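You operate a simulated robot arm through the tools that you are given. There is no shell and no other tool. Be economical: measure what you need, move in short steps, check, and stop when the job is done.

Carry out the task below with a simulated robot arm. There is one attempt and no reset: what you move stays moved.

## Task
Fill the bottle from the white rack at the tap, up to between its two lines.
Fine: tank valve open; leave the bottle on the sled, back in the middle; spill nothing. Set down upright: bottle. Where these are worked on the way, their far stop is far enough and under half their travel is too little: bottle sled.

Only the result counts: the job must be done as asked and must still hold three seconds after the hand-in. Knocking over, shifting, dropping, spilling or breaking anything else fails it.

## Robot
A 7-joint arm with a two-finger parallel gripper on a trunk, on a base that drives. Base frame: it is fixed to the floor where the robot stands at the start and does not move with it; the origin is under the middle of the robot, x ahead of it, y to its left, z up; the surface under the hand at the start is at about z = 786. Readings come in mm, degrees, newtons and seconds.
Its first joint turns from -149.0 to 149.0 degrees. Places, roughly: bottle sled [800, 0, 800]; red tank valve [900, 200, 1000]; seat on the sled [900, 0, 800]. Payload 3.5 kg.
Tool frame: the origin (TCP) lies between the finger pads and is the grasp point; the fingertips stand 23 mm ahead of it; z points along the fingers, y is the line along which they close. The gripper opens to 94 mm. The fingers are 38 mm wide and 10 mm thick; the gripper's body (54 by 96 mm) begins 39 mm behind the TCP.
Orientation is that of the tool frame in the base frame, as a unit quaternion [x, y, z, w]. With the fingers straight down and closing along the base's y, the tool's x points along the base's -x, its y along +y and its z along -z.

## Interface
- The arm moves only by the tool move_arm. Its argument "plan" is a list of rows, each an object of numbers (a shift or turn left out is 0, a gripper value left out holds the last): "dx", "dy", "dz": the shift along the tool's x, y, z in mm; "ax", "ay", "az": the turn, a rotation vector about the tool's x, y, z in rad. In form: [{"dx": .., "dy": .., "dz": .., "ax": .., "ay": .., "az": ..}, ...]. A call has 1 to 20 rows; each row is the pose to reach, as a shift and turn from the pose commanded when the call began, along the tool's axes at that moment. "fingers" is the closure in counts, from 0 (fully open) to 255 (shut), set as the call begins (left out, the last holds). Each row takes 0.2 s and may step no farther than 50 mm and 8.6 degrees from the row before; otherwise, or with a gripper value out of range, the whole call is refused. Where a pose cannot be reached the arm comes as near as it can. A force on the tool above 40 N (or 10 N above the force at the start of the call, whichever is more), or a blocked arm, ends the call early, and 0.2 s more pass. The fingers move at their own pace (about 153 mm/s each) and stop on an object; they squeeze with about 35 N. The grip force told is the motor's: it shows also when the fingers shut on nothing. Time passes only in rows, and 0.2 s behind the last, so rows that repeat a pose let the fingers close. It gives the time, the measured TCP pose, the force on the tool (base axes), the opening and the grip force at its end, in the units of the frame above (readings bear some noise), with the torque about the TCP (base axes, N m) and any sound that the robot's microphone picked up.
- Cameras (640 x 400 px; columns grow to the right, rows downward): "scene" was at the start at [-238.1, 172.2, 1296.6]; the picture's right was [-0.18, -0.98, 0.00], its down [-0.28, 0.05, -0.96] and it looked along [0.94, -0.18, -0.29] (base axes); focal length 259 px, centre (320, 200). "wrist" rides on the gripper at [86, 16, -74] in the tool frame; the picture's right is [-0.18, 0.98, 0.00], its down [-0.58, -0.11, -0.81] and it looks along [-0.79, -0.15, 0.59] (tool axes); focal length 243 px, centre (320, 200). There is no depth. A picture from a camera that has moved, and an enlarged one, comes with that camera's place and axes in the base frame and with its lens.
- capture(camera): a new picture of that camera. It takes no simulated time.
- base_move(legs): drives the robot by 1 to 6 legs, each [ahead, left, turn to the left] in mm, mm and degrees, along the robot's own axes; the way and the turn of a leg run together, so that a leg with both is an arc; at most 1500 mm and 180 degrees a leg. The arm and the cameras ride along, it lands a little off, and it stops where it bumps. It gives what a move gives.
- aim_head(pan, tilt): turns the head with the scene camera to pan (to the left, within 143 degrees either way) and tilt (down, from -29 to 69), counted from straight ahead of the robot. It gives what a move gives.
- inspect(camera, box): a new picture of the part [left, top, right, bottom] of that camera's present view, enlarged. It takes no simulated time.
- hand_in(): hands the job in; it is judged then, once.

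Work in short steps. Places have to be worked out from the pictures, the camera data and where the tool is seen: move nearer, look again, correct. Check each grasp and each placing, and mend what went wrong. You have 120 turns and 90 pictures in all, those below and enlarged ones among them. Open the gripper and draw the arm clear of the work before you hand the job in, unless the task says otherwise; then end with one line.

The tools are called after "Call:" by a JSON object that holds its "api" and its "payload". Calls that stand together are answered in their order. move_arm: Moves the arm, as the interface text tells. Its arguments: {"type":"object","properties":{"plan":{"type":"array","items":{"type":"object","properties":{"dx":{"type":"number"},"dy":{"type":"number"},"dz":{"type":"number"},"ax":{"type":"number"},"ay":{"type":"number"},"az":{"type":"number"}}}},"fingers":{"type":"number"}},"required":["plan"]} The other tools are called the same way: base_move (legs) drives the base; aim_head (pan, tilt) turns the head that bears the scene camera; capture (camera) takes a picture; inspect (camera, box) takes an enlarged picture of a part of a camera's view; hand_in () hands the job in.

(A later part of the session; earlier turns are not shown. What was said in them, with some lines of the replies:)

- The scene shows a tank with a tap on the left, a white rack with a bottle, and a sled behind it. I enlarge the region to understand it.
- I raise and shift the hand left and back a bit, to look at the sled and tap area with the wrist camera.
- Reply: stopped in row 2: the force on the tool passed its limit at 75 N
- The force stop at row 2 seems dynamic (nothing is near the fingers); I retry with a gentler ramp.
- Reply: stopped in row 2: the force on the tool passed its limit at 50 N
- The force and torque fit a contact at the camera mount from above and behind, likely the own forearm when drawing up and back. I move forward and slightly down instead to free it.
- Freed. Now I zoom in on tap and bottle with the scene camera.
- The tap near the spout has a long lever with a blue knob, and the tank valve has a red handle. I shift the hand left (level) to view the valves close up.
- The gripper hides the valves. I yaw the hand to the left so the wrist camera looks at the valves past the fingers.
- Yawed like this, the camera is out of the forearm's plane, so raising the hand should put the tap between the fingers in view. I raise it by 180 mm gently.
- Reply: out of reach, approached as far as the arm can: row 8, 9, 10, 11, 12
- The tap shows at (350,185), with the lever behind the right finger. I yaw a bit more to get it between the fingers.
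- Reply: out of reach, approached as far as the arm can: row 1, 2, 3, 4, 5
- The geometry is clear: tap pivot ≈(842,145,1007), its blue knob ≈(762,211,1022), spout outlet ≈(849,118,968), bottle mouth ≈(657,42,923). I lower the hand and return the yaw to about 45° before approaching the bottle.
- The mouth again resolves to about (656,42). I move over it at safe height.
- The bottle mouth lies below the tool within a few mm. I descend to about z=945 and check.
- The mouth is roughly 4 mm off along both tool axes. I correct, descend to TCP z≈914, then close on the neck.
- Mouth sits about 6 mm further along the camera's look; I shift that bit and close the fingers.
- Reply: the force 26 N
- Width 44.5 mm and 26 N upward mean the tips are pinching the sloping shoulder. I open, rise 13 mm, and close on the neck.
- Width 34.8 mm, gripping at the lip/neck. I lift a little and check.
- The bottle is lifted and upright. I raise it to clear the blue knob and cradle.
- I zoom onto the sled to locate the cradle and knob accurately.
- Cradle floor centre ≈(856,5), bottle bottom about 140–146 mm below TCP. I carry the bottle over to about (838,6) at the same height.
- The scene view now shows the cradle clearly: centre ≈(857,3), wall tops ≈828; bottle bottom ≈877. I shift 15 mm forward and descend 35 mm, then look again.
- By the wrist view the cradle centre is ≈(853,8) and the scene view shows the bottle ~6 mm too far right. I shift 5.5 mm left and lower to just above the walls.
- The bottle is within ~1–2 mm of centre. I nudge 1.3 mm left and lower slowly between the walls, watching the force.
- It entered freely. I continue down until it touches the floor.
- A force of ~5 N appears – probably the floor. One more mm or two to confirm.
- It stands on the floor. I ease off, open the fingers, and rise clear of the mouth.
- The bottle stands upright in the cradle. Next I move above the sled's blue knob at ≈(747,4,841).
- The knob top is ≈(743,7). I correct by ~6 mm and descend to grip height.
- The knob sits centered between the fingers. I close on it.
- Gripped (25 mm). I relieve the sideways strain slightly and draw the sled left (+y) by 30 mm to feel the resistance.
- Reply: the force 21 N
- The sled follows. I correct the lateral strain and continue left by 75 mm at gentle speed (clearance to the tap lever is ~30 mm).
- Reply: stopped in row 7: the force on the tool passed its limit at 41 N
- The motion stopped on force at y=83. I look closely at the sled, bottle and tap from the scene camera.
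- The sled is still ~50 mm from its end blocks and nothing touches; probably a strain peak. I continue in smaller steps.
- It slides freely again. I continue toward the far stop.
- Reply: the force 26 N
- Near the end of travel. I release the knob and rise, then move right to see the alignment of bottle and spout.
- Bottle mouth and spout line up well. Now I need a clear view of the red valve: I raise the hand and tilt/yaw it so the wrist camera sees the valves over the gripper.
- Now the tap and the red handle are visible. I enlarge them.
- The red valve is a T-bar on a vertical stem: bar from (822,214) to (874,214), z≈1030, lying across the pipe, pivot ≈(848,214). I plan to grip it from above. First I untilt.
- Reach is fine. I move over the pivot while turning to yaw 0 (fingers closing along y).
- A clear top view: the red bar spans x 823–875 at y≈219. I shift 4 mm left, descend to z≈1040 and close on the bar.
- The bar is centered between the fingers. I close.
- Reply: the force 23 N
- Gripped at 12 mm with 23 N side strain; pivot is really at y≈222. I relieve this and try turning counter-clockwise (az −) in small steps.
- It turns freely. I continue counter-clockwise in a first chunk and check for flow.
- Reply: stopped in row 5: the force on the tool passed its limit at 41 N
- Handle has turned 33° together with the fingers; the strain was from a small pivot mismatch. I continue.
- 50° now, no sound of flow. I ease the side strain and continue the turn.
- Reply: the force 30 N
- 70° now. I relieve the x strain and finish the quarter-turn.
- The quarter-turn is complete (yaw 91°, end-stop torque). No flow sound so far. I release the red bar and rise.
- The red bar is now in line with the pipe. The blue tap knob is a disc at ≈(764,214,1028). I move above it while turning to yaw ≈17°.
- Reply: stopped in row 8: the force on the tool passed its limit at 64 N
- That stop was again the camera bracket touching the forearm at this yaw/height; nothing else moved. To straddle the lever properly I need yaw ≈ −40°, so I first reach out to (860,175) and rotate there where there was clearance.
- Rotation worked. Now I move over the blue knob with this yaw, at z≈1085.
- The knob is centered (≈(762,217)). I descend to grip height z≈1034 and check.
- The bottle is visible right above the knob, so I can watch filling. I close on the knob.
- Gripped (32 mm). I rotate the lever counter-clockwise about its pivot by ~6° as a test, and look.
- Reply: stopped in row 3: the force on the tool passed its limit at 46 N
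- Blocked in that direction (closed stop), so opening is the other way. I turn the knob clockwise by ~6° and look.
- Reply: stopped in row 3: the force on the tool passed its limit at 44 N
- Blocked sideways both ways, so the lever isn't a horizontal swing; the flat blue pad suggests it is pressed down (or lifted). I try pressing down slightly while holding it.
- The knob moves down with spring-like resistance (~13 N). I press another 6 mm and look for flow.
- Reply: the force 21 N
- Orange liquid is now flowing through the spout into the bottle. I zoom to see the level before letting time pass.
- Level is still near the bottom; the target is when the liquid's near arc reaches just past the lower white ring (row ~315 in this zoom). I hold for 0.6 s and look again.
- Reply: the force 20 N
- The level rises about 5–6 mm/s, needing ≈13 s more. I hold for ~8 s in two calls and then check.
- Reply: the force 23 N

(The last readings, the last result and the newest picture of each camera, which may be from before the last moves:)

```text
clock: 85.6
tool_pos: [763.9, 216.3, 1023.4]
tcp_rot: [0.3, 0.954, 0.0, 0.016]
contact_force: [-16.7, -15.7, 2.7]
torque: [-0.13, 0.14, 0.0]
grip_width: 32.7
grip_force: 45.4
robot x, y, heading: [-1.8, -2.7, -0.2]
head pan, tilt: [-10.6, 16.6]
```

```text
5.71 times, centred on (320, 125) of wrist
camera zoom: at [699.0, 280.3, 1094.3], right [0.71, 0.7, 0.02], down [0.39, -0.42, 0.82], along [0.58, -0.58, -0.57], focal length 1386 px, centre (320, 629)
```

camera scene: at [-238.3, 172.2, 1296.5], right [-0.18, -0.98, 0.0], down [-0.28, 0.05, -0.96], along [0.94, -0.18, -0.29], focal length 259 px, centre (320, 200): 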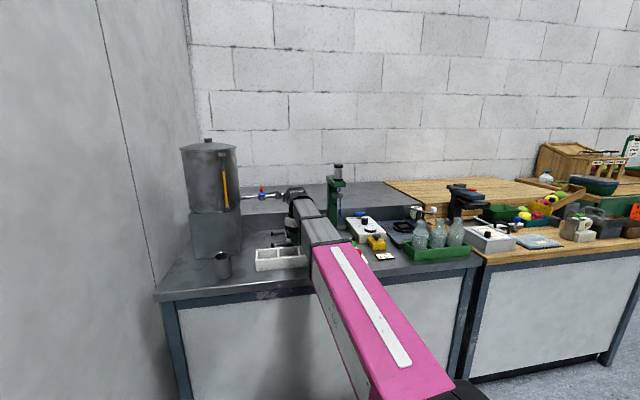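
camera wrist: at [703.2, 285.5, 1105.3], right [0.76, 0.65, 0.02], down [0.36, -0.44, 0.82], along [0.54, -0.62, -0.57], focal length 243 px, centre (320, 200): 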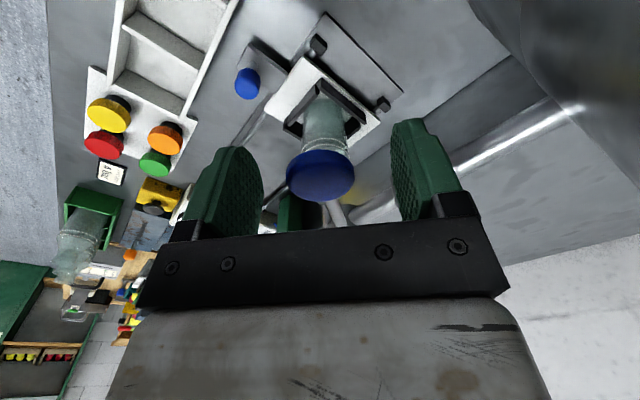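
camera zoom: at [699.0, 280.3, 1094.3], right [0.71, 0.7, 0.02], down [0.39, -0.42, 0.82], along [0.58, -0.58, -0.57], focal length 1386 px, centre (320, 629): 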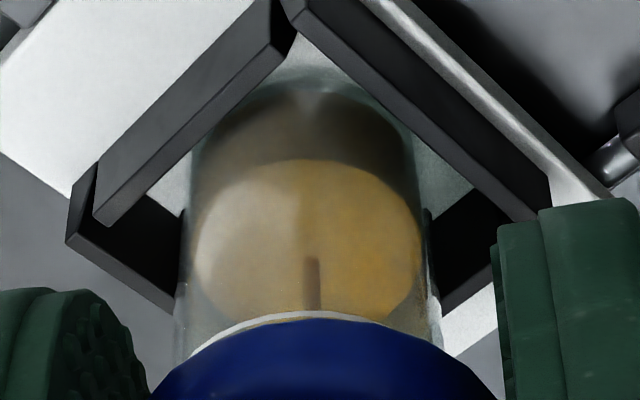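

Level rose ~22 mm in 4.2 s; roughly 10 s remain. I hold ~6.8 s more then check.

Call:
{"api": "move_arm", "payload": {"plan": [{}, {}, {}, {}, {}, {}, {}, {}, {}, {}, {}, {}, {}, {}, {}, {}, {}, {}, {}, {}]}}

Call:
{"api": "move_arm", "payload": {"plan": [{}, {}, {}, {}, {}, {}, {}, {}, {}]}}

Call:
{"api": "inspect", "payload": {"camera": "wrist", "box": [290, 90, 350, 160]}}

```text
clock: 89.8
tool_pos: [763.4, 216.6, 1024.4]
tcp_rot: [0.301, 0.954, 0.0, 0.016]
contact_force: [-15.7, -16.8, 4.2]
torque: [-0.16, 0.09, -0.01]
grip_width: 32.9
grip_force: 44.5
robot x, y, heading: [-1.7, 1.3, 0.1]
head pan, tilt: [-10.6, 16.6]
```

```text
clock: 91.8
tool_pos: [763.6, 217.5, 1022.0]
tcp_rot: [0.301, 0.954, 0.0, 0.017]
contact_force: [-16.9, -18.1, 3.9]
torque: [-0.16, 0.09, 0.01]
grip_width: 32.7
grip_force: 45.1
robot x, y, heading: [1.5, -0.4, 0.0]
head pan, tilt: [-10.6, 16.6]
```

```text
5.71 times, centred on (320, 125) of wrist
camera zoom: at [699.0, 280.3, 1094.2], right [0.71, 0.7, 0.02], down [0.39, -0.42, 0.82], along [0.58, -0.58, -0.57], focal length 1386 px, centre (320, 629)
```

zoom: 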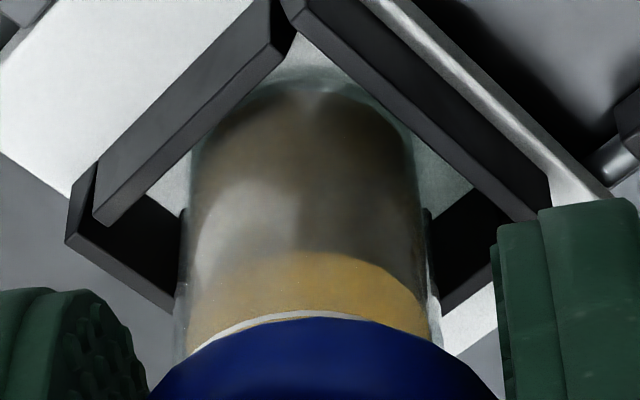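

Near arc at row 252, lower ring at ~312–325 (for the inner wall). About 5 s to the band; I hold 4.2 s more and look.

Call:
{"api": "move_arm", "payload": {"plan": [{}, {}, {}, {}, {}, {}, {}, {}, {}, {}, {}, {}, {}, {}, {}, {}, {}, {}, {}, {}]}}

Call:
{"api": "inspect", "payload": {"camera": "wrist", "box": [290, 90, 350, 160]}}

```text
clock: 96.0
tool_pos: [763.9, 216.8, 1024.2]
tcp_rot: [0.301, 0.954, 0.0, 0.017]
contact_force: [-16.9, -19.8, 3.3]
torque: [-0.17, 0.1, 0.0]
grip_width: 32.9
grip_force: 45.2
robot x, y, heading: [2.7, 1.1, 0.0]
head pan, tilt: [-10.6, 16.6]
```

```text
5.71 times, centred on (320, 125) of wrist
camera zoom: at [699.0, 280.3, 1094.2], right [0.71, 0.7, 0.02], down [0.39, -0.42, 0.82], along [0.58, -0.58, -0.57], focal length 1386 px, centre (320, 629)
```

zoom: 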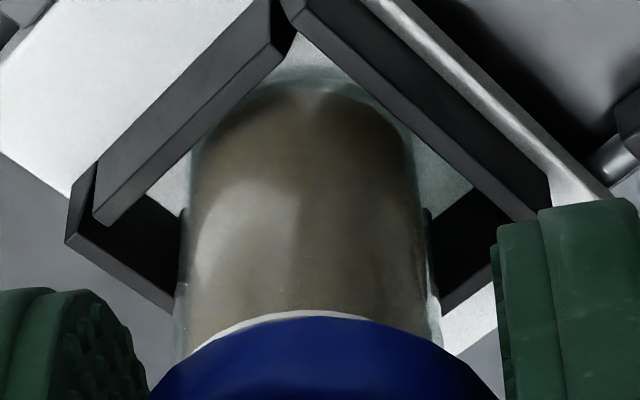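

The liquid is at about the lower ring. I release the lever upwards now (closing adds a bit) and check.

Call:
{"api": "move_arm", "payload": {"plan": [{"dz": -7}, {"dz": -13}]}}

Call:
{"api": "inspect", "payload": {"camera": "wrist", "box": [250, 80, 410, 240]}}

```text
clock: 96.6
tool_pos: [764.6, 215.3, 1034.9]
tcp_rot: [0.301, 0.954, 0.0, 0.016]
contact_force: [-12.9, -18.5, -18.3]
torque: [0.63, 1.02, 0.03]
grip_width: 32.7
grip_force: 44.9
robot x, y, heading: [-3.0, -1.0, 0.1]
head pan, tilt: [-10.6, 16.6]
```

```text
2.50 times, centred on (330, 160) of wrist
camera zoom: at [699.6, 279.9, 1106.3], right [0.71, 0.7, 0.02], down [0.39, -0.42, 0.82], along [0.58, -0.58, -0.57], focal length 606 px, centre (295, 300)
```

zoom: 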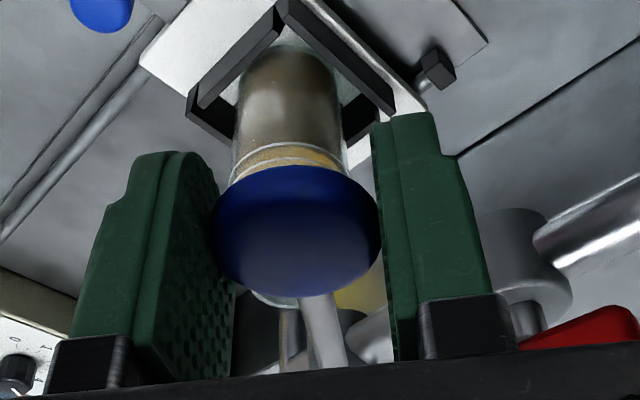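

Both rings are now visible; I zoom in to judge the level and whether the stream has stopped.

Call:
{"api": "inspect", "payload": {"camera": "wrist", "box": [300, 115, 350, 155]}}

Call:
{"api": "inspect", "payload": {"camera": "wrist", "box": [290, 180, 370, 235]}}

```text
10.00 times, centred on (325, 135) of wrist
camera zoom: at [699.6, 279.9, 1106.3], right [0.71, 0.7, 0.02], down [0.39, -0.42, 0.82], along [0.58, -0.58, -0.57], focal length 2426 px, centre (270, 850)
```

zoom: 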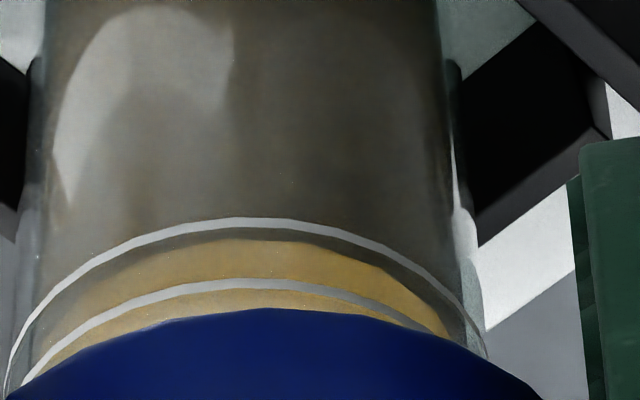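

```text
7.27 times, centred on (330, 208) of wrist
camera zoom: at [699.6, 279.9, 1106.3], right [0.71, 0.7, 0.02], down [0.39, -0.42, 0.82], along [0.58, -0.58, -0.57], focal length 1764 px, centre (247, 146)
```

zoom: 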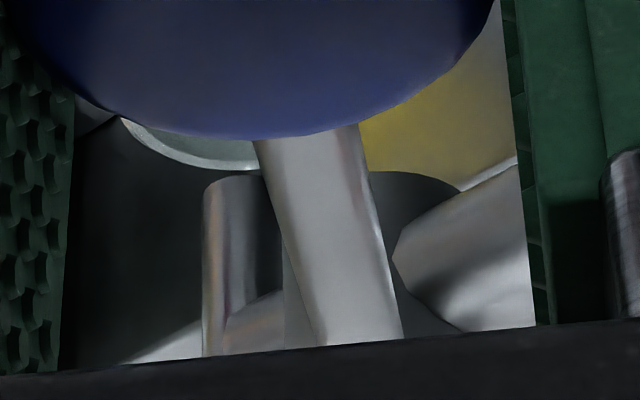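

Flow has stopped; the level is at or slightly above the lower ring. I add a short pulse (~0.7 s of flow) to bring it to mid-band.

Call:
{"api": "move_arm", "payload": {"plan": [{"dz": 7}, {"dz": 13}, {"dz": 13}, {"dz": 13}, {"dz": 7}, {"dz": 0}]}}

Call:
{"api": "inspect", "payload": {"camera": "wrist", "box": [300, 115, 350, 155]}}

```text
clock: 98.0
tool_pos: [764.1, 216.7, 1035.2]
tcp_rot: [0.301, 0.954, 0.001, 0.018]
contact_force: [-7.9, -23.2, -14.9]
torque: [0.63, 1.0, 0.04]
grip_width: 32.5
grip_force: 44.6
robot x, y, heading: [-0.4, 1.7, -0.1]
head pan, tilt: [-10.6, 16.6]
```

```text
10.00 times, centred on (325, 135) of wrist
camera zoom: at [699.3, 280.0, 1106.0], right [0.71, 0.7, 0.02], down [0.39, -0.42, 0.82], along [0.58, -0.58, -0.57], focal length 2426 px, centre (270, 850)
```

zoom: 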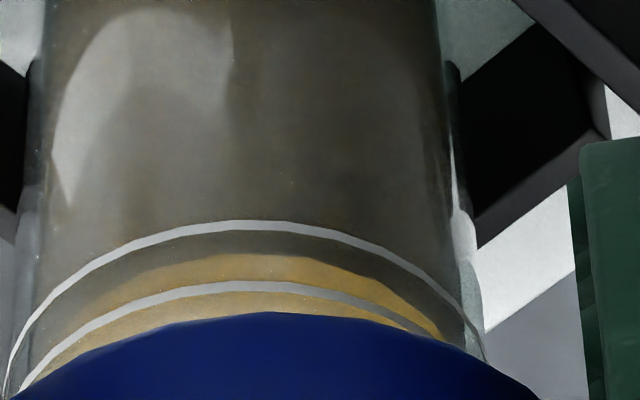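

Now ~2.6 mm higher, inside the band. I relax the pull slightly, release the knob, rise, and verify from the scene camera.

Call:
{"api": "move_arm", "payload": {"plan": [{"dz": 1.5}, {"dz": 1.5}]}}

Call:
{"api": "move_arm", "payload": {"plan": [{}, {}, {}, {"dz": -5}, {"dz": -18}, {"dz": -34}, {"dz": -46}, {"dz": -50}], "fingers": 70}}

Call:
{"api": "inspect", "payload": {"camera": "wrist", "box": [270, 50, 380, 210]}}

```text
clock: 98.6
tool_pos: [763.8, 216.6, 1035.8]
tcp_rot: [0.301, 0.953, 0.001, 0.018]
contact_force: [-4.5, -22.0, -1.5]
torque: [-0.17, 0.13, 0.02]
grip_width: 32.6
grip_force: 45.1
robot x, y, heading: [1.7, 0.2, -0.1]
head pan, tilt: [-10.6, 16.6]
```

```text
clock: 100.4
tool_pos: [762.0, 217.6, 1084.5]
tcp_rot: [0.301, 0.954, 0.001, 0.016]
contact_force: [0.4, -0.2, 0.5]
torque: [0.0, 0.01, 0.01]
grip_width: 68.2
grip_force: 0.2
robot x, y, heading: [-1.9, -8.0, -0.3]
head pan, tilt: [-10.6, 16.6]
```

```text
2.50 times, centred on (325, 130) of wrist
camera zoom: at [697.0, 281.6, 1155.2], right [0.71, 0.7, 0.02], down [0.39, -0.42, 0.82], along [0.58, -0.58, -0.57], focal length 606 px, centre (308, 375)
```

zoom: 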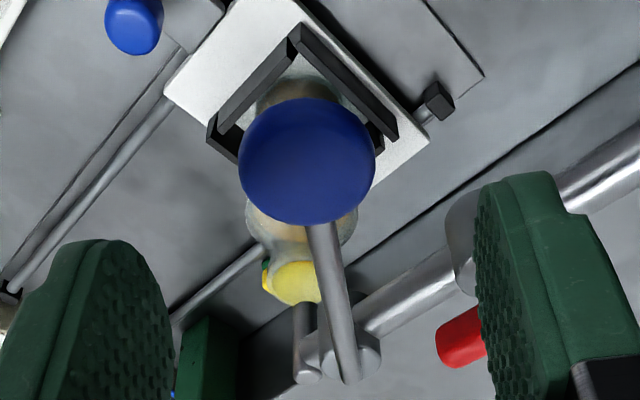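

No flow. I return via the outstretched position (860,175) and rotate back to yaw 46°.

Call:
{"api": "move_arm", "payload": {"plan": [{"dx": -4, "dy": 1, "dz": -3}, {"dx": -18, "dy": 4, "dz": -8}, {"dx": -36, "dy": 8, "dz": -14}, {"dx": -54, "dy": 11, "dz": -16}, {"dx": -72, "dy": 15, "dz": -16}, {"dx": -88, "dy": 18, "dz": -16}, {"dx": -100, "dy": 21, "dz": -16}, {"dx": -104, "dy": 22, "dz": -16}]}}

Call:
{"api": "move_arm", "payload": {"plan": [{"az": -0.05}, {"az": -0.16}, {"az": -0.29}, {"az": -0.42}, {"az": -0.55}, {"az": -0.68}, {"az": -0.81}, {"az": -0.94}, {"az": -1.07}, {"az": -1.2}, {"az": -1.32}, {"az": -1.4}, {"az": -1.42}]}}

```text
clock: 102.2
tool_pos: [859.5, 174.7, 1103.2]
tcp_rot: [0.301, 0.953, 0.001, 0.018]
contact_force: [0.3, 0.3, 0.5]
torque: [0.0, 0.02, 0.05]
grip_width: 67.9
grip_force: 0.0
robot x, y, heading: [-1.3, -2.1, 0.0]
head pan, tilt: [-10.6, 16.6]
```

```text
clock: 105.0
tool_pos: [860.2, 176.1, 1103.5]
tcp_rot: [-0.394, 0.919, -0.01, 0.014]
contact_force: [0.0, -0.1, -0.4]
torque: [-0.01, 0.02, -0.01]
grip_width: 68.2
grip_force: 0.0
robot x, y, heading: [-1.8, -1.1, 0.0]
head pan, tilt: [-10.6, 16.6]
```

Now I move to (743,0) and look at bottle and sled from the scene camera.

Call:
{"api": "move_arm", "payload": {"plan": [{"dx": 4, "dy": -1}, {"dx": 18, "dy": -3}, {"dx": 38, "dy": -7}, {"dx": 60, "dy": -10}, {"dx": 84, "dy": -14}, {"dx": 108, "dy": -19}, {"dx": 132, "dy": -23}, {"dx": 156, "dy": -27}, {"dx": 180, "dy": -31}, {"dx": 198, "dy": -34}, {"dx": 206, "dy": -36}, {"dx": 208, "dy": -36}]}}

Call:
{"api": "inspect", "payload": {"camera": "scene", "box": [265, 195, 325, 245]}}

```text
clock: 107.6
tool_pos: [741.6, 0.0, 1100.0]
tcp_rot: [-0.394, 0.919, -0.01, 0.013]
contact_force: [0.5, -0.4, -0.8]
torque: [-0.02, 0.0, 0.0]
grip_width: 68.0
grip_force: 0.1
robot x, y, heading: [1.5, -1.6, -0.1]
head pan, tilt: [-10.6, 16.6]
```

```text
8.00 times, centred on (295, 220) of scene
camera zoom: at [-237.9, 172.0, 1296.6], right [-0.18, -0.98, 0.0], down [-0.28, 0.05, -0.96], along [0.94, -0.18, -0.29], focal length 2073 px, centre (520, 40)
```

zoom: 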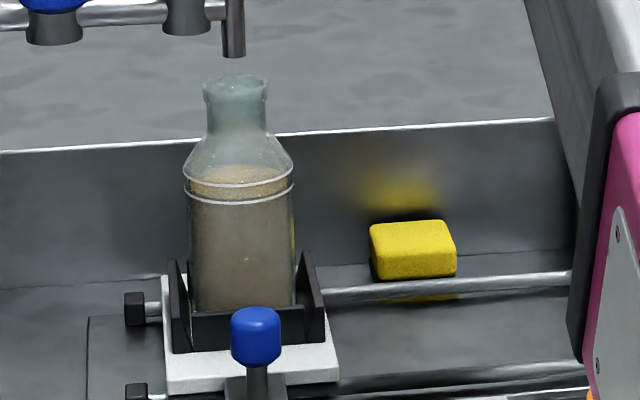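

Call:
{"api": "inspect", "payload": {"camera": "scene", "box": [285, 211, 305, 225]}}

```text
16.00 times, centred on (295, 218) of scene
camera zoom: at [-237.9, 172.0, 1296.6], right [-0.18, -0.98, 0.0], down [-0.28, 0.05, -0.96], along [0.94, -0.18, -0.29], focal length 4146 px, centre (720, -88)
```

zoom: 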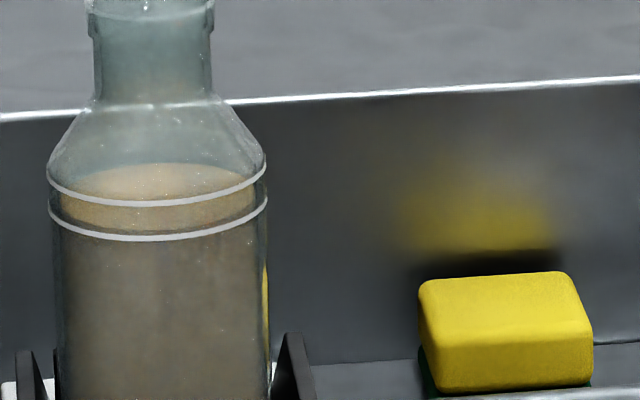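

The level is inside but only ~1.5 mm above the lower line, so for safety I'll top up ~3.5 mm. I go back by the same proven route to the blue tap knob.

Call:
{"api": "move_arm", "payload": {"plan": [{"dx": -4, "dy": 1}, {"dx": -18, "dy": 3}, {"dx": -38, "dy": 7}, {"dx": -60, "dy": 10}, {"dx": -84, "dy": 14}, {"dx": -108, "dy": 19}, {"dx": -132, "dy": 23}, {"dx": -156, "dy": 27}, {"dx": -180, "dy": 31}, {"dx": -198, "dy": 34}, {"dx": -206, "dy": 36}, {"dx": -208, "dy": 36}]}}

Call:
{"api": "move_arm", "payload": {"plan": [{"az": 0.05}, {"az": 0.16}, {"az": 0.29}, {"az": 0.42}, {"az": 0.55}, {"az": 0.68}, {"az": 0.81}, {"az": 0.94}, {"az": 1.07}, {"az": 1.2}, {"az": 1.32}, {"az": 1.4}, {"az": 1.42}]}}

Call:
{"api": "move_arm", "payload": {"plan": [{"dx": 4, "dy": -1}, {"dx": 16, "dy": -4, "dz": 2}, {"dx": 32, "dy": -7, "dz": 6}, {"dx": 50, "dy": -11, "dz": 10}, {"dx": 68, "dy": -15, "dz": 14}, {"dx": 86, "dy": -18, "dz": 16}, {"dx": 100, "dy": -21, "dz": 16}, {"dx": 104, "dy": -22, "dz": 16}]}}

```text
clock: 110.2
tool_pos: [860.7, 176.6, 1104.4]
tcp_rot: [-0.393, 0.919, -0.01, 0.013]
contact_force: [-0.2, 0.1, -0.2]
torque: [0.01, -0.02, 0.02]
grip_width: 67.9
grip_force: 0.1
robot x, y, heading: [-0.8, -0.5, -0.0]
head pan, tilt: [-10.6, 16.6]
```

```text
clock: 113.0
tool_pos: [860.9, 176.0, 1101.9]
tcp_rot: [0.302, 0.953, 0.001, 0.016]
contact_force: [1.0, 1.0, 0.2]
torque: [-0.01, 0.02, 0.0]
grip_width: 68.1
grip_force: 0.1
robot x, y, heading: [0.1, -0.5, 0.1]
head pan, tilt: [-10.6, 16.6]
```

```text
clock: 114.8
tool_pos: [762.4, 216.8, 1083.4]
tcp_rot: [0.3, 0.954, 0.001, 0.017]
contact_force: [-0.5, -0.3, 1.0]
torque: [0.03, 0.04, 0.02]
grip_width: 68.0
grip_force: 0.1
robot x, y, heading: [-1.4, -4.2, -0.2]
head pan, tilt: [-10.6, 16.6]
```

Back above the knob at the same pose. I descend 49 mm and close on it.

Call:
{"api": "move_arm", "payload": {"plan": [{"dz": 4}, {"dz": 14}, {"dz": 26}, {"dz": 38}, {"dz": 46}, {"dz": 49}]}}

Call:
{"api": "move_arm", "payload": {"plan": [{}, {}, {}], "fingers": 255}}

Call:
{"api": "inspect", "payload": {"camera": "wrist", "box": [300, 115, 350, 155]}}

```text
clock: 116.2
tool_pos: [763.1, 216.8, 1034.5]
tcp_rot: [0.301, 0.953, 0.001, 0.017]
contact_force: [0.5, 1.4, 0.3]
torque: [0.04, 0.02, 0.03]
grip_width: 68.3
grip_force: 0.1
robot x, y, heading: [-6.3, 1.0, -0.0]
head pan, tilt: [-10.6, 16.6]
```

```text
clock: 117.0
tool_pos: [763.3, 217.2, 1034.2]
tcp_rot: [0.3, 0.954, 0.002, 0.017]
contact_force: [2.0, 1.7, -0.5]
torque: [0.1, 0.03, 0.02]
grip_width: 32.5
grip_force: 45.2
robot x, y, heading: [-3.1, -1.3, 0.0]
head pan, tilt: [-10.6, 16.6]
```

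```text
10.00 times, centred on (325, 135) of wrist
camera zoom: at [698.6, 280.3, 1106.5], right [0.71, 0.7, 0.02], down [0.39, -0.42, 0.82], along [0.58, -0.58, -0.57], focal length 2426 px, centre (270, 850)
```

zoom: 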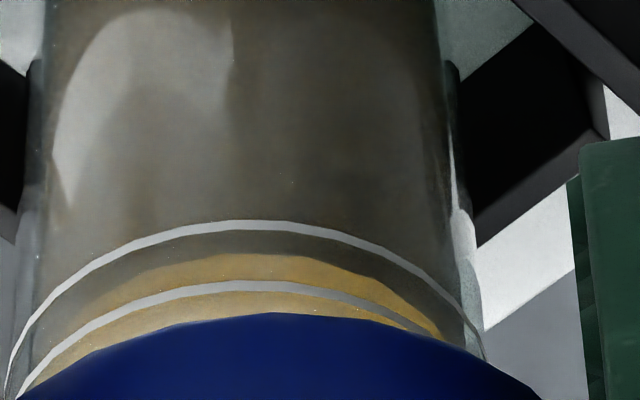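

Same level as before. I give the top-up pulse (one row longer than last time).

Call:
{"api": "move_arm", "payload": {"plan": [{"dz": 7}, {"dz": 12.5}, {"dz": 12.5}, {"dz": 12.5}, {"dz": 12.5}, {"dz": 6}, {"dz": -1}]}}

Call:
{"api": "inspect", "payload": {"camera": "wrist", "box": [300, 115, 350, 155]}}

```text
clock: 118.6
tool_pos: [764.7, 216.7, 1036.2]
tcp_rot: [0.3, 0.954, 0.001, 0.016]
contact_force: [0.4, -3.5, -18.8]
torque: [0.68, 0.98, 0.06]
grip_width: 32.7
grip_force: 45.0
robot x, y, heading: [-2.3, -0.6, -0.2]
head pan, tilt: [-10.6, 16.6]
```

```text
10.00 times, centred on (325, 135) of wrist
camera zoom: at [699.4, 280.1, 1106.3], right [0.71, 0.7, 0.02], down [0.39, -0.42, 0.82], along [0.58, -0.58, -0.57], focal length 2426 px, centre (270, 850)
```

zoom: 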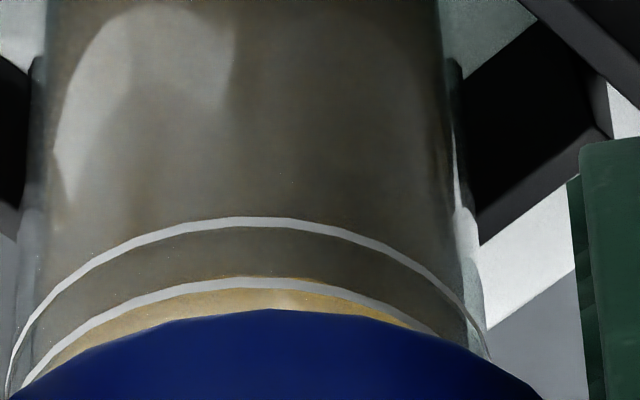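

Level is now about mid-band. I relax, release, and rise again.

Call:
{"api": "move_arm", "payload": {"plan": [{"dz": 1}, {"dz": 1.5}]}}

Call:
{"api": "move_arm", "payload": {"plan": [{}, {}, {}, {"dz": -5}, {"dz": -18}, {"dz": -34}, {"dz": -46}, {"dz": -50}], "fingers": 70}}

Call:
{"api": "move_arm", "payload": {"plan": [{"dx": -4, "dy": 1, "dz": -3}, {"dx": -18, "dy": 4, "dz": -8}, {"dx": -36, "dy": 8, "dz": -14}, {"dx": -54, "dy": 11, "dz": -16}, {"dx": -72, "dy": 15, "dz": -16}, {"dx": -88, "dy": 18, "dz": -16}, {"dx": -100, "dy": 21, "dz": -16}, {"dx": -104, "dy": 22, "dz": -16}]}}

Call:
{"api": "move_arm", "payload": {"plan": [{"az": -0.05}, {"az": -0.16}, {"az": -0.29}, {"az": -0.42}, {"az": -0.55}, {"az": -0.68}, {"az": -0.81}, {"az": -0.94}, {"az": -1.07}, {"az": -1.2}, {"az": -1.32}, {"az": -1.4}, {"az": -1.42}]}}

Call:
{"api": "move_arm", "payload": {"plan": [{"dx": 4, "dy": -1}, {"dx": 18, "dy": -3}, {"dx": 38, "dy": -7}, {"dx": 60, "dy": -10}, {"dx": 84, "dy": -14}, {"dx": 108, "dy": -19}, {"dx": 132, "dy": -23}, {"dx": 156, "dy": -27}, {"dx": 180, "dy": -31}, {"dx": 198, "dy": -34}, {"dx": 206, "dy": -36}, {"dx": 208, "dy": -36}]}}

Call:
{"api": "inspect", "payload": {"camera": "scene", "box": [270, 195, 320, 235]}}

```text
clock: 119.2
tool_pos: [764.2, 216.6, 1034.1]
tcp_rot: [0.301, 0.953, 0.001, 0.018]
contact_force: [-1.0, -4.9, -0.2]
torque: [-0.31, -0.21, 0.03]
grip_width: 32.9
grip_force: 45.3
robot x, y, heading: [-1.3, 0.1, -0.0]
head pan, tilt: [-10.6, 16.6]
```

```text
clock: 121.0
tool_pos: [762.2, 217.2, 1084.1]
tcp_rot: [0.301, 0.954, 0.001, 0.017]
contact_force: [0.0, -0.1, 0.2]
torque: [0.01, -0.03, -0.01]
grip_width: 68.3
grip_force: 0.1
robot x, y, heading: [3.5, -1.0, 0.2]
head pan, tilt: [-10.6, 16.6]
```

```text
clock: 122.8
tool_pos: [859.6, 175.7, 1102.4]
tcp_rot: [0.3, 0.954, 0.001, 0.016]
contact_force: [-1.0, -0.2, -1.0]
torque: [-0.01, 0.01, 0.02]
grip_width: 68.3
grip_force: 0.1
robot x, y, heading: [3.8, 2.1, -0.2]
head pan, tilt: [-10.6, 16.6]
```

```text
clock: 125.6
tool_pos: [860.0, 177.6, 1104.4]
tcp_rot: [-0.394, 0.919, -0.01, 0.013]
contact_force: [-0.4, -0.1, 0.4]
torque: [0.0, -0.02, 0.0]
grip_width: 68.0
grip_force: 0.0
robot x, y, heading: [-0.8, 2.5, 0.1]
head pan, tilt: [-10.6, 16.6]
```

```text
clock: 128.2
tool_pos: [742.5, 1.8, 1101.2]
tcp_rot: [-0.394, 0.919, -0.01, 0.013]
contact_force: [-0.6, 0.7, -0.3]
torque: [0.01, 0.01, 0.01]
grip_width: 68.1
grip_force: 0.0
robot x, y, heading: [0.2, -2.6, 0.2]
head pan, tilt: [-10.6, 16.6]
```

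```text
10.00 times, centred on (295, 215) of scene
camera zoom: at [-237.9, 172.0, 1296.6], right [-0.18, -0.98, 0.0], down [-0.28, 0.05, -0.96], along [0.94, -0.18, -0.29], focal length 2591 px, centre (570, 50)
```

zoom: 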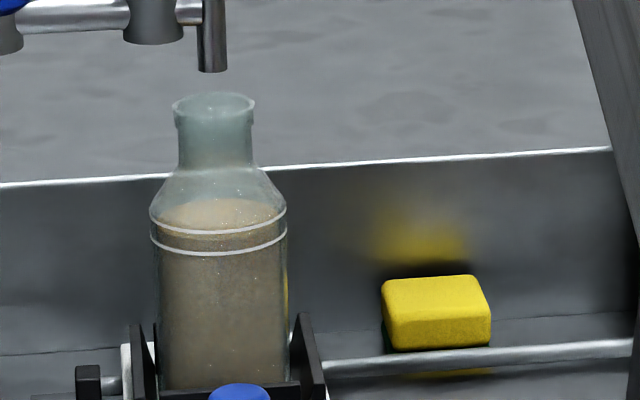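

The level sits in the middle between the lines. Now I lower the hand and return to the sled knob at (744,122).

Call:
{"api": "move_arm", "payload": {"plan": [{"dz": 5}, {"dz": 20}, {"dz": 42}, {"dz": 66}, {"dz": 90}, {"dz": 114}, {"dz": 138}, {"dz": 160}, {"dz": 178}, {"dz": 188}, {"dz": 192}]}}

Call:
{"api": "move_arm", "payload": {"plan": [{"dx": -3, "dy": 3}, {"dx": -12, "dy": 11}, {"dx": -25, "dy": 23}, {"dx": -38, "dy": 36}, {"dx": -52, "dy": 49}, {"dx": -66, "dy": 62}, {"dx": -78, "dy": 74}, {"dx": -86, "dy": 81}, {"dx": -88, "dy": 82.5}]}}

Call:
{"api": "capture", "payload": {"camera": "wrist"}}

```text
clock: 130.6
tool_pos: [749.5, -0.8, 909.3]
tcp_rot: [-0.393, 0.919, -0.012, 0.013]
contact_force: [0.1, 0.9, -0.7]
torque: [-0.03, 0.01, 0.0]
grip_width: 68.2
grip_force: 0.1
robot x, y, heading: [-0.2, -1.4, 0.2]
head pan, tilt: [-10.6, 16.6]
```

```text
clock: 132.6
tool_pos: [750.0, 120.4, 910.0]
tcp_rot: [-0.394, 0.919, -0.011, 0.014]
contact_force: [-0.6, -0.5, 0.6]
torque: [-0.03, -0.02, 0.02]
grip_width: 68.2
grip_force: 0.1
robot x, y, heading: [-2.1, -0.4, -0.3]
head pan, tilt: [-10.6, 16.6]
```

```text
4 pictures are left
camera wrist: at [674.7, 69.8, 980.6], right [-0.58, 0.81, -0.03], down [0.45, 0.35, 0.82], along [0.67, 0.47, -0.57], focal length 243 px, centre (320, 200)
```

wrist: 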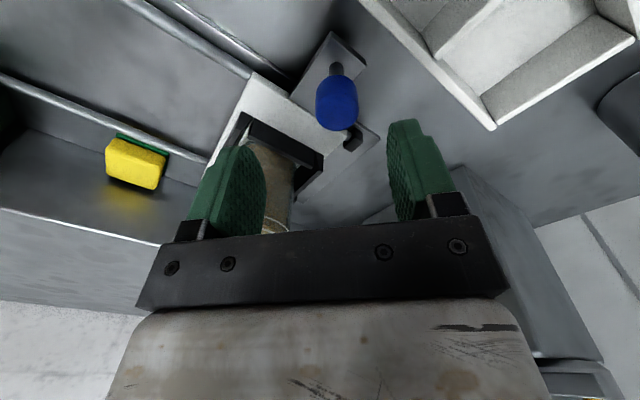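

The knob is in place as before. I descend with a small correction to (744.5,122.5,849) and close on it.

Call:
{"api": "move_arm", "payload": {"plan": [{"dx": 2, "dy": 4, "dz": 5}, {"dx": 3.5, "dy": 6.5, "dz": 16}, {"dx": 3.8, "dy": 7, "dz": 30}, {"dx": 3.8, "dy": 7, "dz": 44}, {"dx": 3.8, "dy": 7, "dz": 55}, {"dx": 3.8, "dy": 7, "dz": 61}]}}

Call:
{"api": "move_arm", "payload": {"plan": [{}, {}, {}, {}], "fingers": 255}}

```text
clock: 134.0
tool_pos: [744.1, 121.4, 850.2]
tcp_rot: [-0.393, 0.919, -0.01, 0.014]
contact_force: [-0.1, -1.3, 27.9]
torque: [0.45, 1.18, 0.0]
grip_width: 67.4
grip_force: 0.1
robot x, y, heading: [-0.5, 0.0, 0.1]
head pan, tilt: [-10.6, 16.6]
```

```text
clock: 135.0
tool_pos: [741.9, 121.7, 847.3]
tcp_rot: [-0.395, 0.919, -0.008, 0.011]
contact_force: [-28.4, 1.7, -24.3]
torque: [0.07, -0.28, -0.22]
grip_width: 25.7
grip_force: 45.0
robot x, y, heading: [3.3, -0.2, 0.2]
head pan, tilt: [-10.6, 16.6]
```

The descent briefly touched something with a fingertip (maybe the rack's rim), now gripped at 25.7 mm. I ease the strain and start moving the sled right gently.

Call:
{"api": "move_arm", "payload": {"plan": [{"dx": 1, "dy": 1, "dz": 1.5}, {"dx": 1.5, "dy": 1.6, "dz": 2.2}, {"dx": 2.2, "dy": 0.9, "dz": 2.2}]}}

```text
clock: 135.8
tool_pos: [740.5, 120.6, 846.7]
tcp_rot: [-0.394, 0.919, -0.011, 0.015]
contact_force: [-16.3, 1.5, 44.5]
torque: [-0.32, 0.58, -0.11]
grip_width: 25.4
grip_force: 45.1
robot x, y, heading: [-0.9, 0.5, -0.1]
head pan, tilt: [-10.6, 16.6]
```

Vertical was overcorrected; I back up ~1.3 mm and ease x further.

Call:
{"api": "move_arm", "payload": {"plan": [{"dx": 0.4, "dy": 0.4, "dz": -0.8}, {"dx": 0.7, "dy": 0.7, "dz": -1.3}]}}

```text
clock: 136.4
tool_pos: [740.9, 122.1, 846.5]
tcp_rot: [-0.394, 0.919, -0.011, 0.016]
contact_force: [-0.9, 1.7, 28.2]
torque: [-0.01, -0.04, -0.06]
grip_width: 25.4
grip_force: 45.4
robot x, y, heading: [-2.2, -2.9, -0.2]
head pan, tilt: [-10.6, 16.6]
```

Strain is small now apart from z; I begin sliding the sled right, 30 mm gently.

Call:
{"api": "move_arm", "payload": {"plan": [{"dz": -0.8}, {"dx": 1.1, "dy": -1, "dz": -1}, {"dx": 3.6, "dy": -3.4, "dz": -1}, {"dx": 7.2, "dy": -6.9, "dz": -1}, {"dx": 11.6, "dy": -11, "dz": -1}, {"dx": 16, "dy": -15.2, "dz": -1}, {"dx": 20, "dy": -19, "dz": -1}, {"dx": 21.7, "dy": -20.7, "dz": -1}]}}

```text
clock: 138.2
tool_pos: [742.3, 91.4, 846.3]
tcp_rot: [-0.394, 0.919, -0.011, 0.013]
contact_force: [10.7, 1.9, -15.9]
torque: [0.02, 0.35, -0.25]
grip_width: 25.4
grip_force: 45.3
robot x, y, heading: [-0.4, 2.1, 0.1]
head pan, tilt: [-10.6, 16.6]
```

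It follows. I continue another 50 mm with slight strain corrections.

Call:
{"api": "move_arm", "payload": {"plan": [{"dx": 0.4, "dy": -1.7, "dz": 0.4}, {"dx": 2.9, "dy": -4.1, "dz": 0.4}, {"dx": 6.5, "dy": -7.6, "dz": 0.4}, {"dx": 10.9, "dy": -11.7, "dz": 0.4}, {"dx": 15.3, "dy": -15.9, "dz": 0.4}, {"dx": 19.7, "dy": -20.1, "dz": 0.4}, {"dx": 24, "dy": -24.3, "dz": 0.4}, {"dx": 28.4, "dy": -28.5, "dz": 0.4}, {"dx": 32.5, "dy": -32.4, "dz": 0.4}, {"dx": 35.5, "dy": -35.2, "dz": 0.4}]}}

```text
clock: 140.4
tool_pos: [741.6, 40.5, 846.3]
tcp_rot: [-0.394, 0.919, -0.01, 0.013]
contact_force: [-0.4, 1.0, -16.0]
torque: [0.27, -0.3, -0.16]
grip_width: 25.4
grip_force: 45.0
robot x, y, heading: [-4.0, -3.5, -0.1]
head pan, tilt: [-10.6, 16.6]
```

34 mm remain to the original middle (y≈6). I finish with deceleration.

Call:
{"api": "move_arm", "payload": {"plan": [{"dx": 1, "dy": -1, "dz": 0.3}, {"dx": 4, "dy": -3.8, "dz": 0.4}, {"dx": 8, "dy": -7.6, "dz": 0.4}, {"dx": 12.5, "dy": -11.9, "dz": 0.4}, {"dx": 17, "dy": -16.2, "dz": 0.4}, {"dx": 21, "dy": -20, "dz": 0.4}, {"dx": 24, "dy": -22.9, "dz": 0.4}, {"dx": 25, "dy": -23.8, "dz": 0.4}, {"dx": 25, "dy": -23.8, "dz": 0.4}]}}

```text
clock: 142.4
tool_pos: [742.4, 6.7, 847.7]
tcp_rot: [-0.394, 0.919, -0.01, 0.013]
contact_force: [0.2, -0.5, -14.9]
torque: [0.0, -0.14, -0.2]
grip_width: 25.5
grip_force: 44.6
robot x, y, heading: [-2.5, 1.0, -0.2]
head pan, tilt: [-10.6, 16.6]
```

The sled is back at y≈6.7 (it was 6.0 at the start). I release the knob and rise straight up.

Call:
{"api": "move_arm", "payload": {"plan": [{}, {}, {}, {"dz": -5}, {"dz": -18}, {"dz": -34}, {"dz": -52}, {"dz": -70}, {"dz": -85}, {"dz": -95}], "fingers": 90}}

Call:
{"api": "move_arm", "payload": {"plan": [{"dx": 4, "dy": -4, "dz": -4}, {"dx": 14, "dy": -13, "dz": -14}, {"dx": 30, "dy": -28, "dz": -28}, {"dx": 48, "dy": -45, "dz": -42}, {"dx": 66, "dy": -62, "dz": -54}, {"dx": 82, "dy": -77, "dz": -60}, {"dx": 94, "dy": -88, "dz": -60}, {"dx": 100, "dy": -94, "dz": -60}]}}

Call:
{"api": "inspect", "payload": {"camera": "scene", "box": [240, 175, 345, 275]}}

```text
clock: 144.6
tool_pos: [739.0, 6.7, 942.0]
tcp_rot: [-0.394, 0.919, -0.01, 0.014]
contact_force: [0.0, 0.5, 0.6]
torque: [0.01, 0.04, -0.01]
grip_width: 60.7
grip_force: 0.2
robot x, y, heading: [0.3, 1.5, -0.1]
head pan, tilt: [-10.6, 16.6]
```

```text
clock: 146.4
tool_pos: [735.6, -130.6, 1004.5]
tcp_rot: [-0.394, 0.919, -0.01, 0.015]
contact_force: [0.7, 0.5, 0.3]
torque: [0.03, 0.01, 0.02]
grip_width: 60.7
grip_force: 0.1
robot x, y, heading: [-0.2, -1.1, -0.1]
head pan, tilt: [-10.6, 16.6]
```

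```text
4.00 times, centred on (292, 225) of scene
camera zoom: at [-237.9, 172.0, 1296.6], right [-0.18, -0.98, 0.0], down [-0.28, 0.05, -0.96], along [0.94, -0.18, -0.29], focal length 1036 px, centre (430, 100)
```

zoom: 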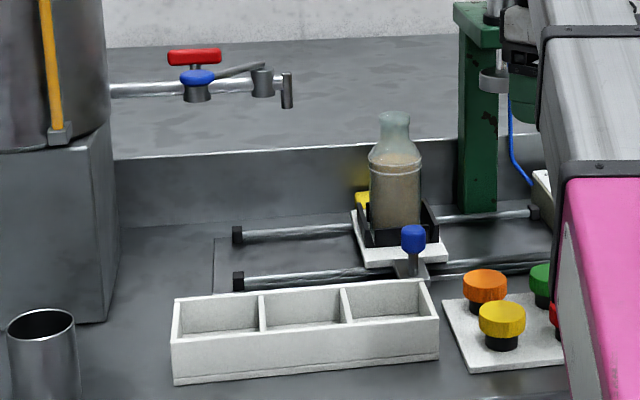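

Sled is back at its starting place, bottle upright with level between the lines, rack and others unmoved, tap closed. I open the gripper fully.

Call:
{"api": "move_arm", "payload": {"plan": [{"dz": -5}, {"dz": -15}, {"dz": -20}, {"dz": -20}, {"dz": -20}], "fingers": 0}}

Call:
{"api": "inspect", "payload": {"camera": "scene", "box": [310, 200, 350, 240]}}

```text
clock: 147.6
tool_pos: [736.1, -129.6, 1023.5]
tcp_rot: [-0.394, 0.919, -0.009, 0.014]
contact_force: [0.7, 0.3, -0.3]
torque: [-0.03, 0.02, 0.01]
grip_width: 94.0
grip_force: 0.0
robot x, y, heading: [0.8, -0.2, -0.0]
head pan, tilt: [-10.6, 16.6]
```

```text
10.00 times, centred on (330, 220) of scene
camera zoom: at [-237.9, 172.0, 1296.6], right [-0.18, -0.98, 0.0], down [-0.28, 0.05, -0.96], along [0.94, -0.18, -0.29], focal length 2591 px, centre (220, 0)
```

zoom: 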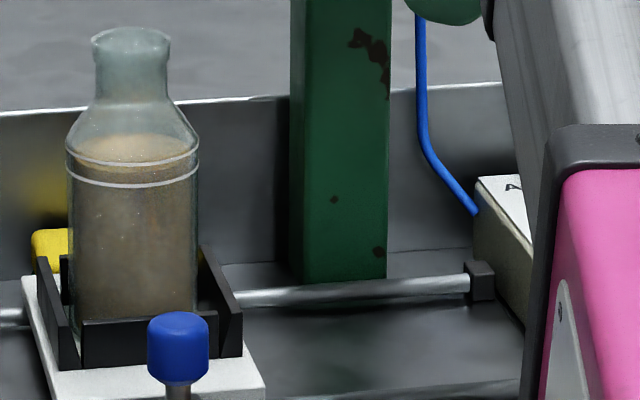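

Everything is as asked; I hand in.

Call:
{"api": "hand_in", "payload": {}}

```text
The job is handed in.
```

The bottle is filled to about midway between its two lines and stands upright on the sled, which is back in the middle. The tap is closed, the tank valve is left open, and I saw no spill. One fingertip briefly pressed on something near the rack, but the rack shows no visible shift in the last picture.
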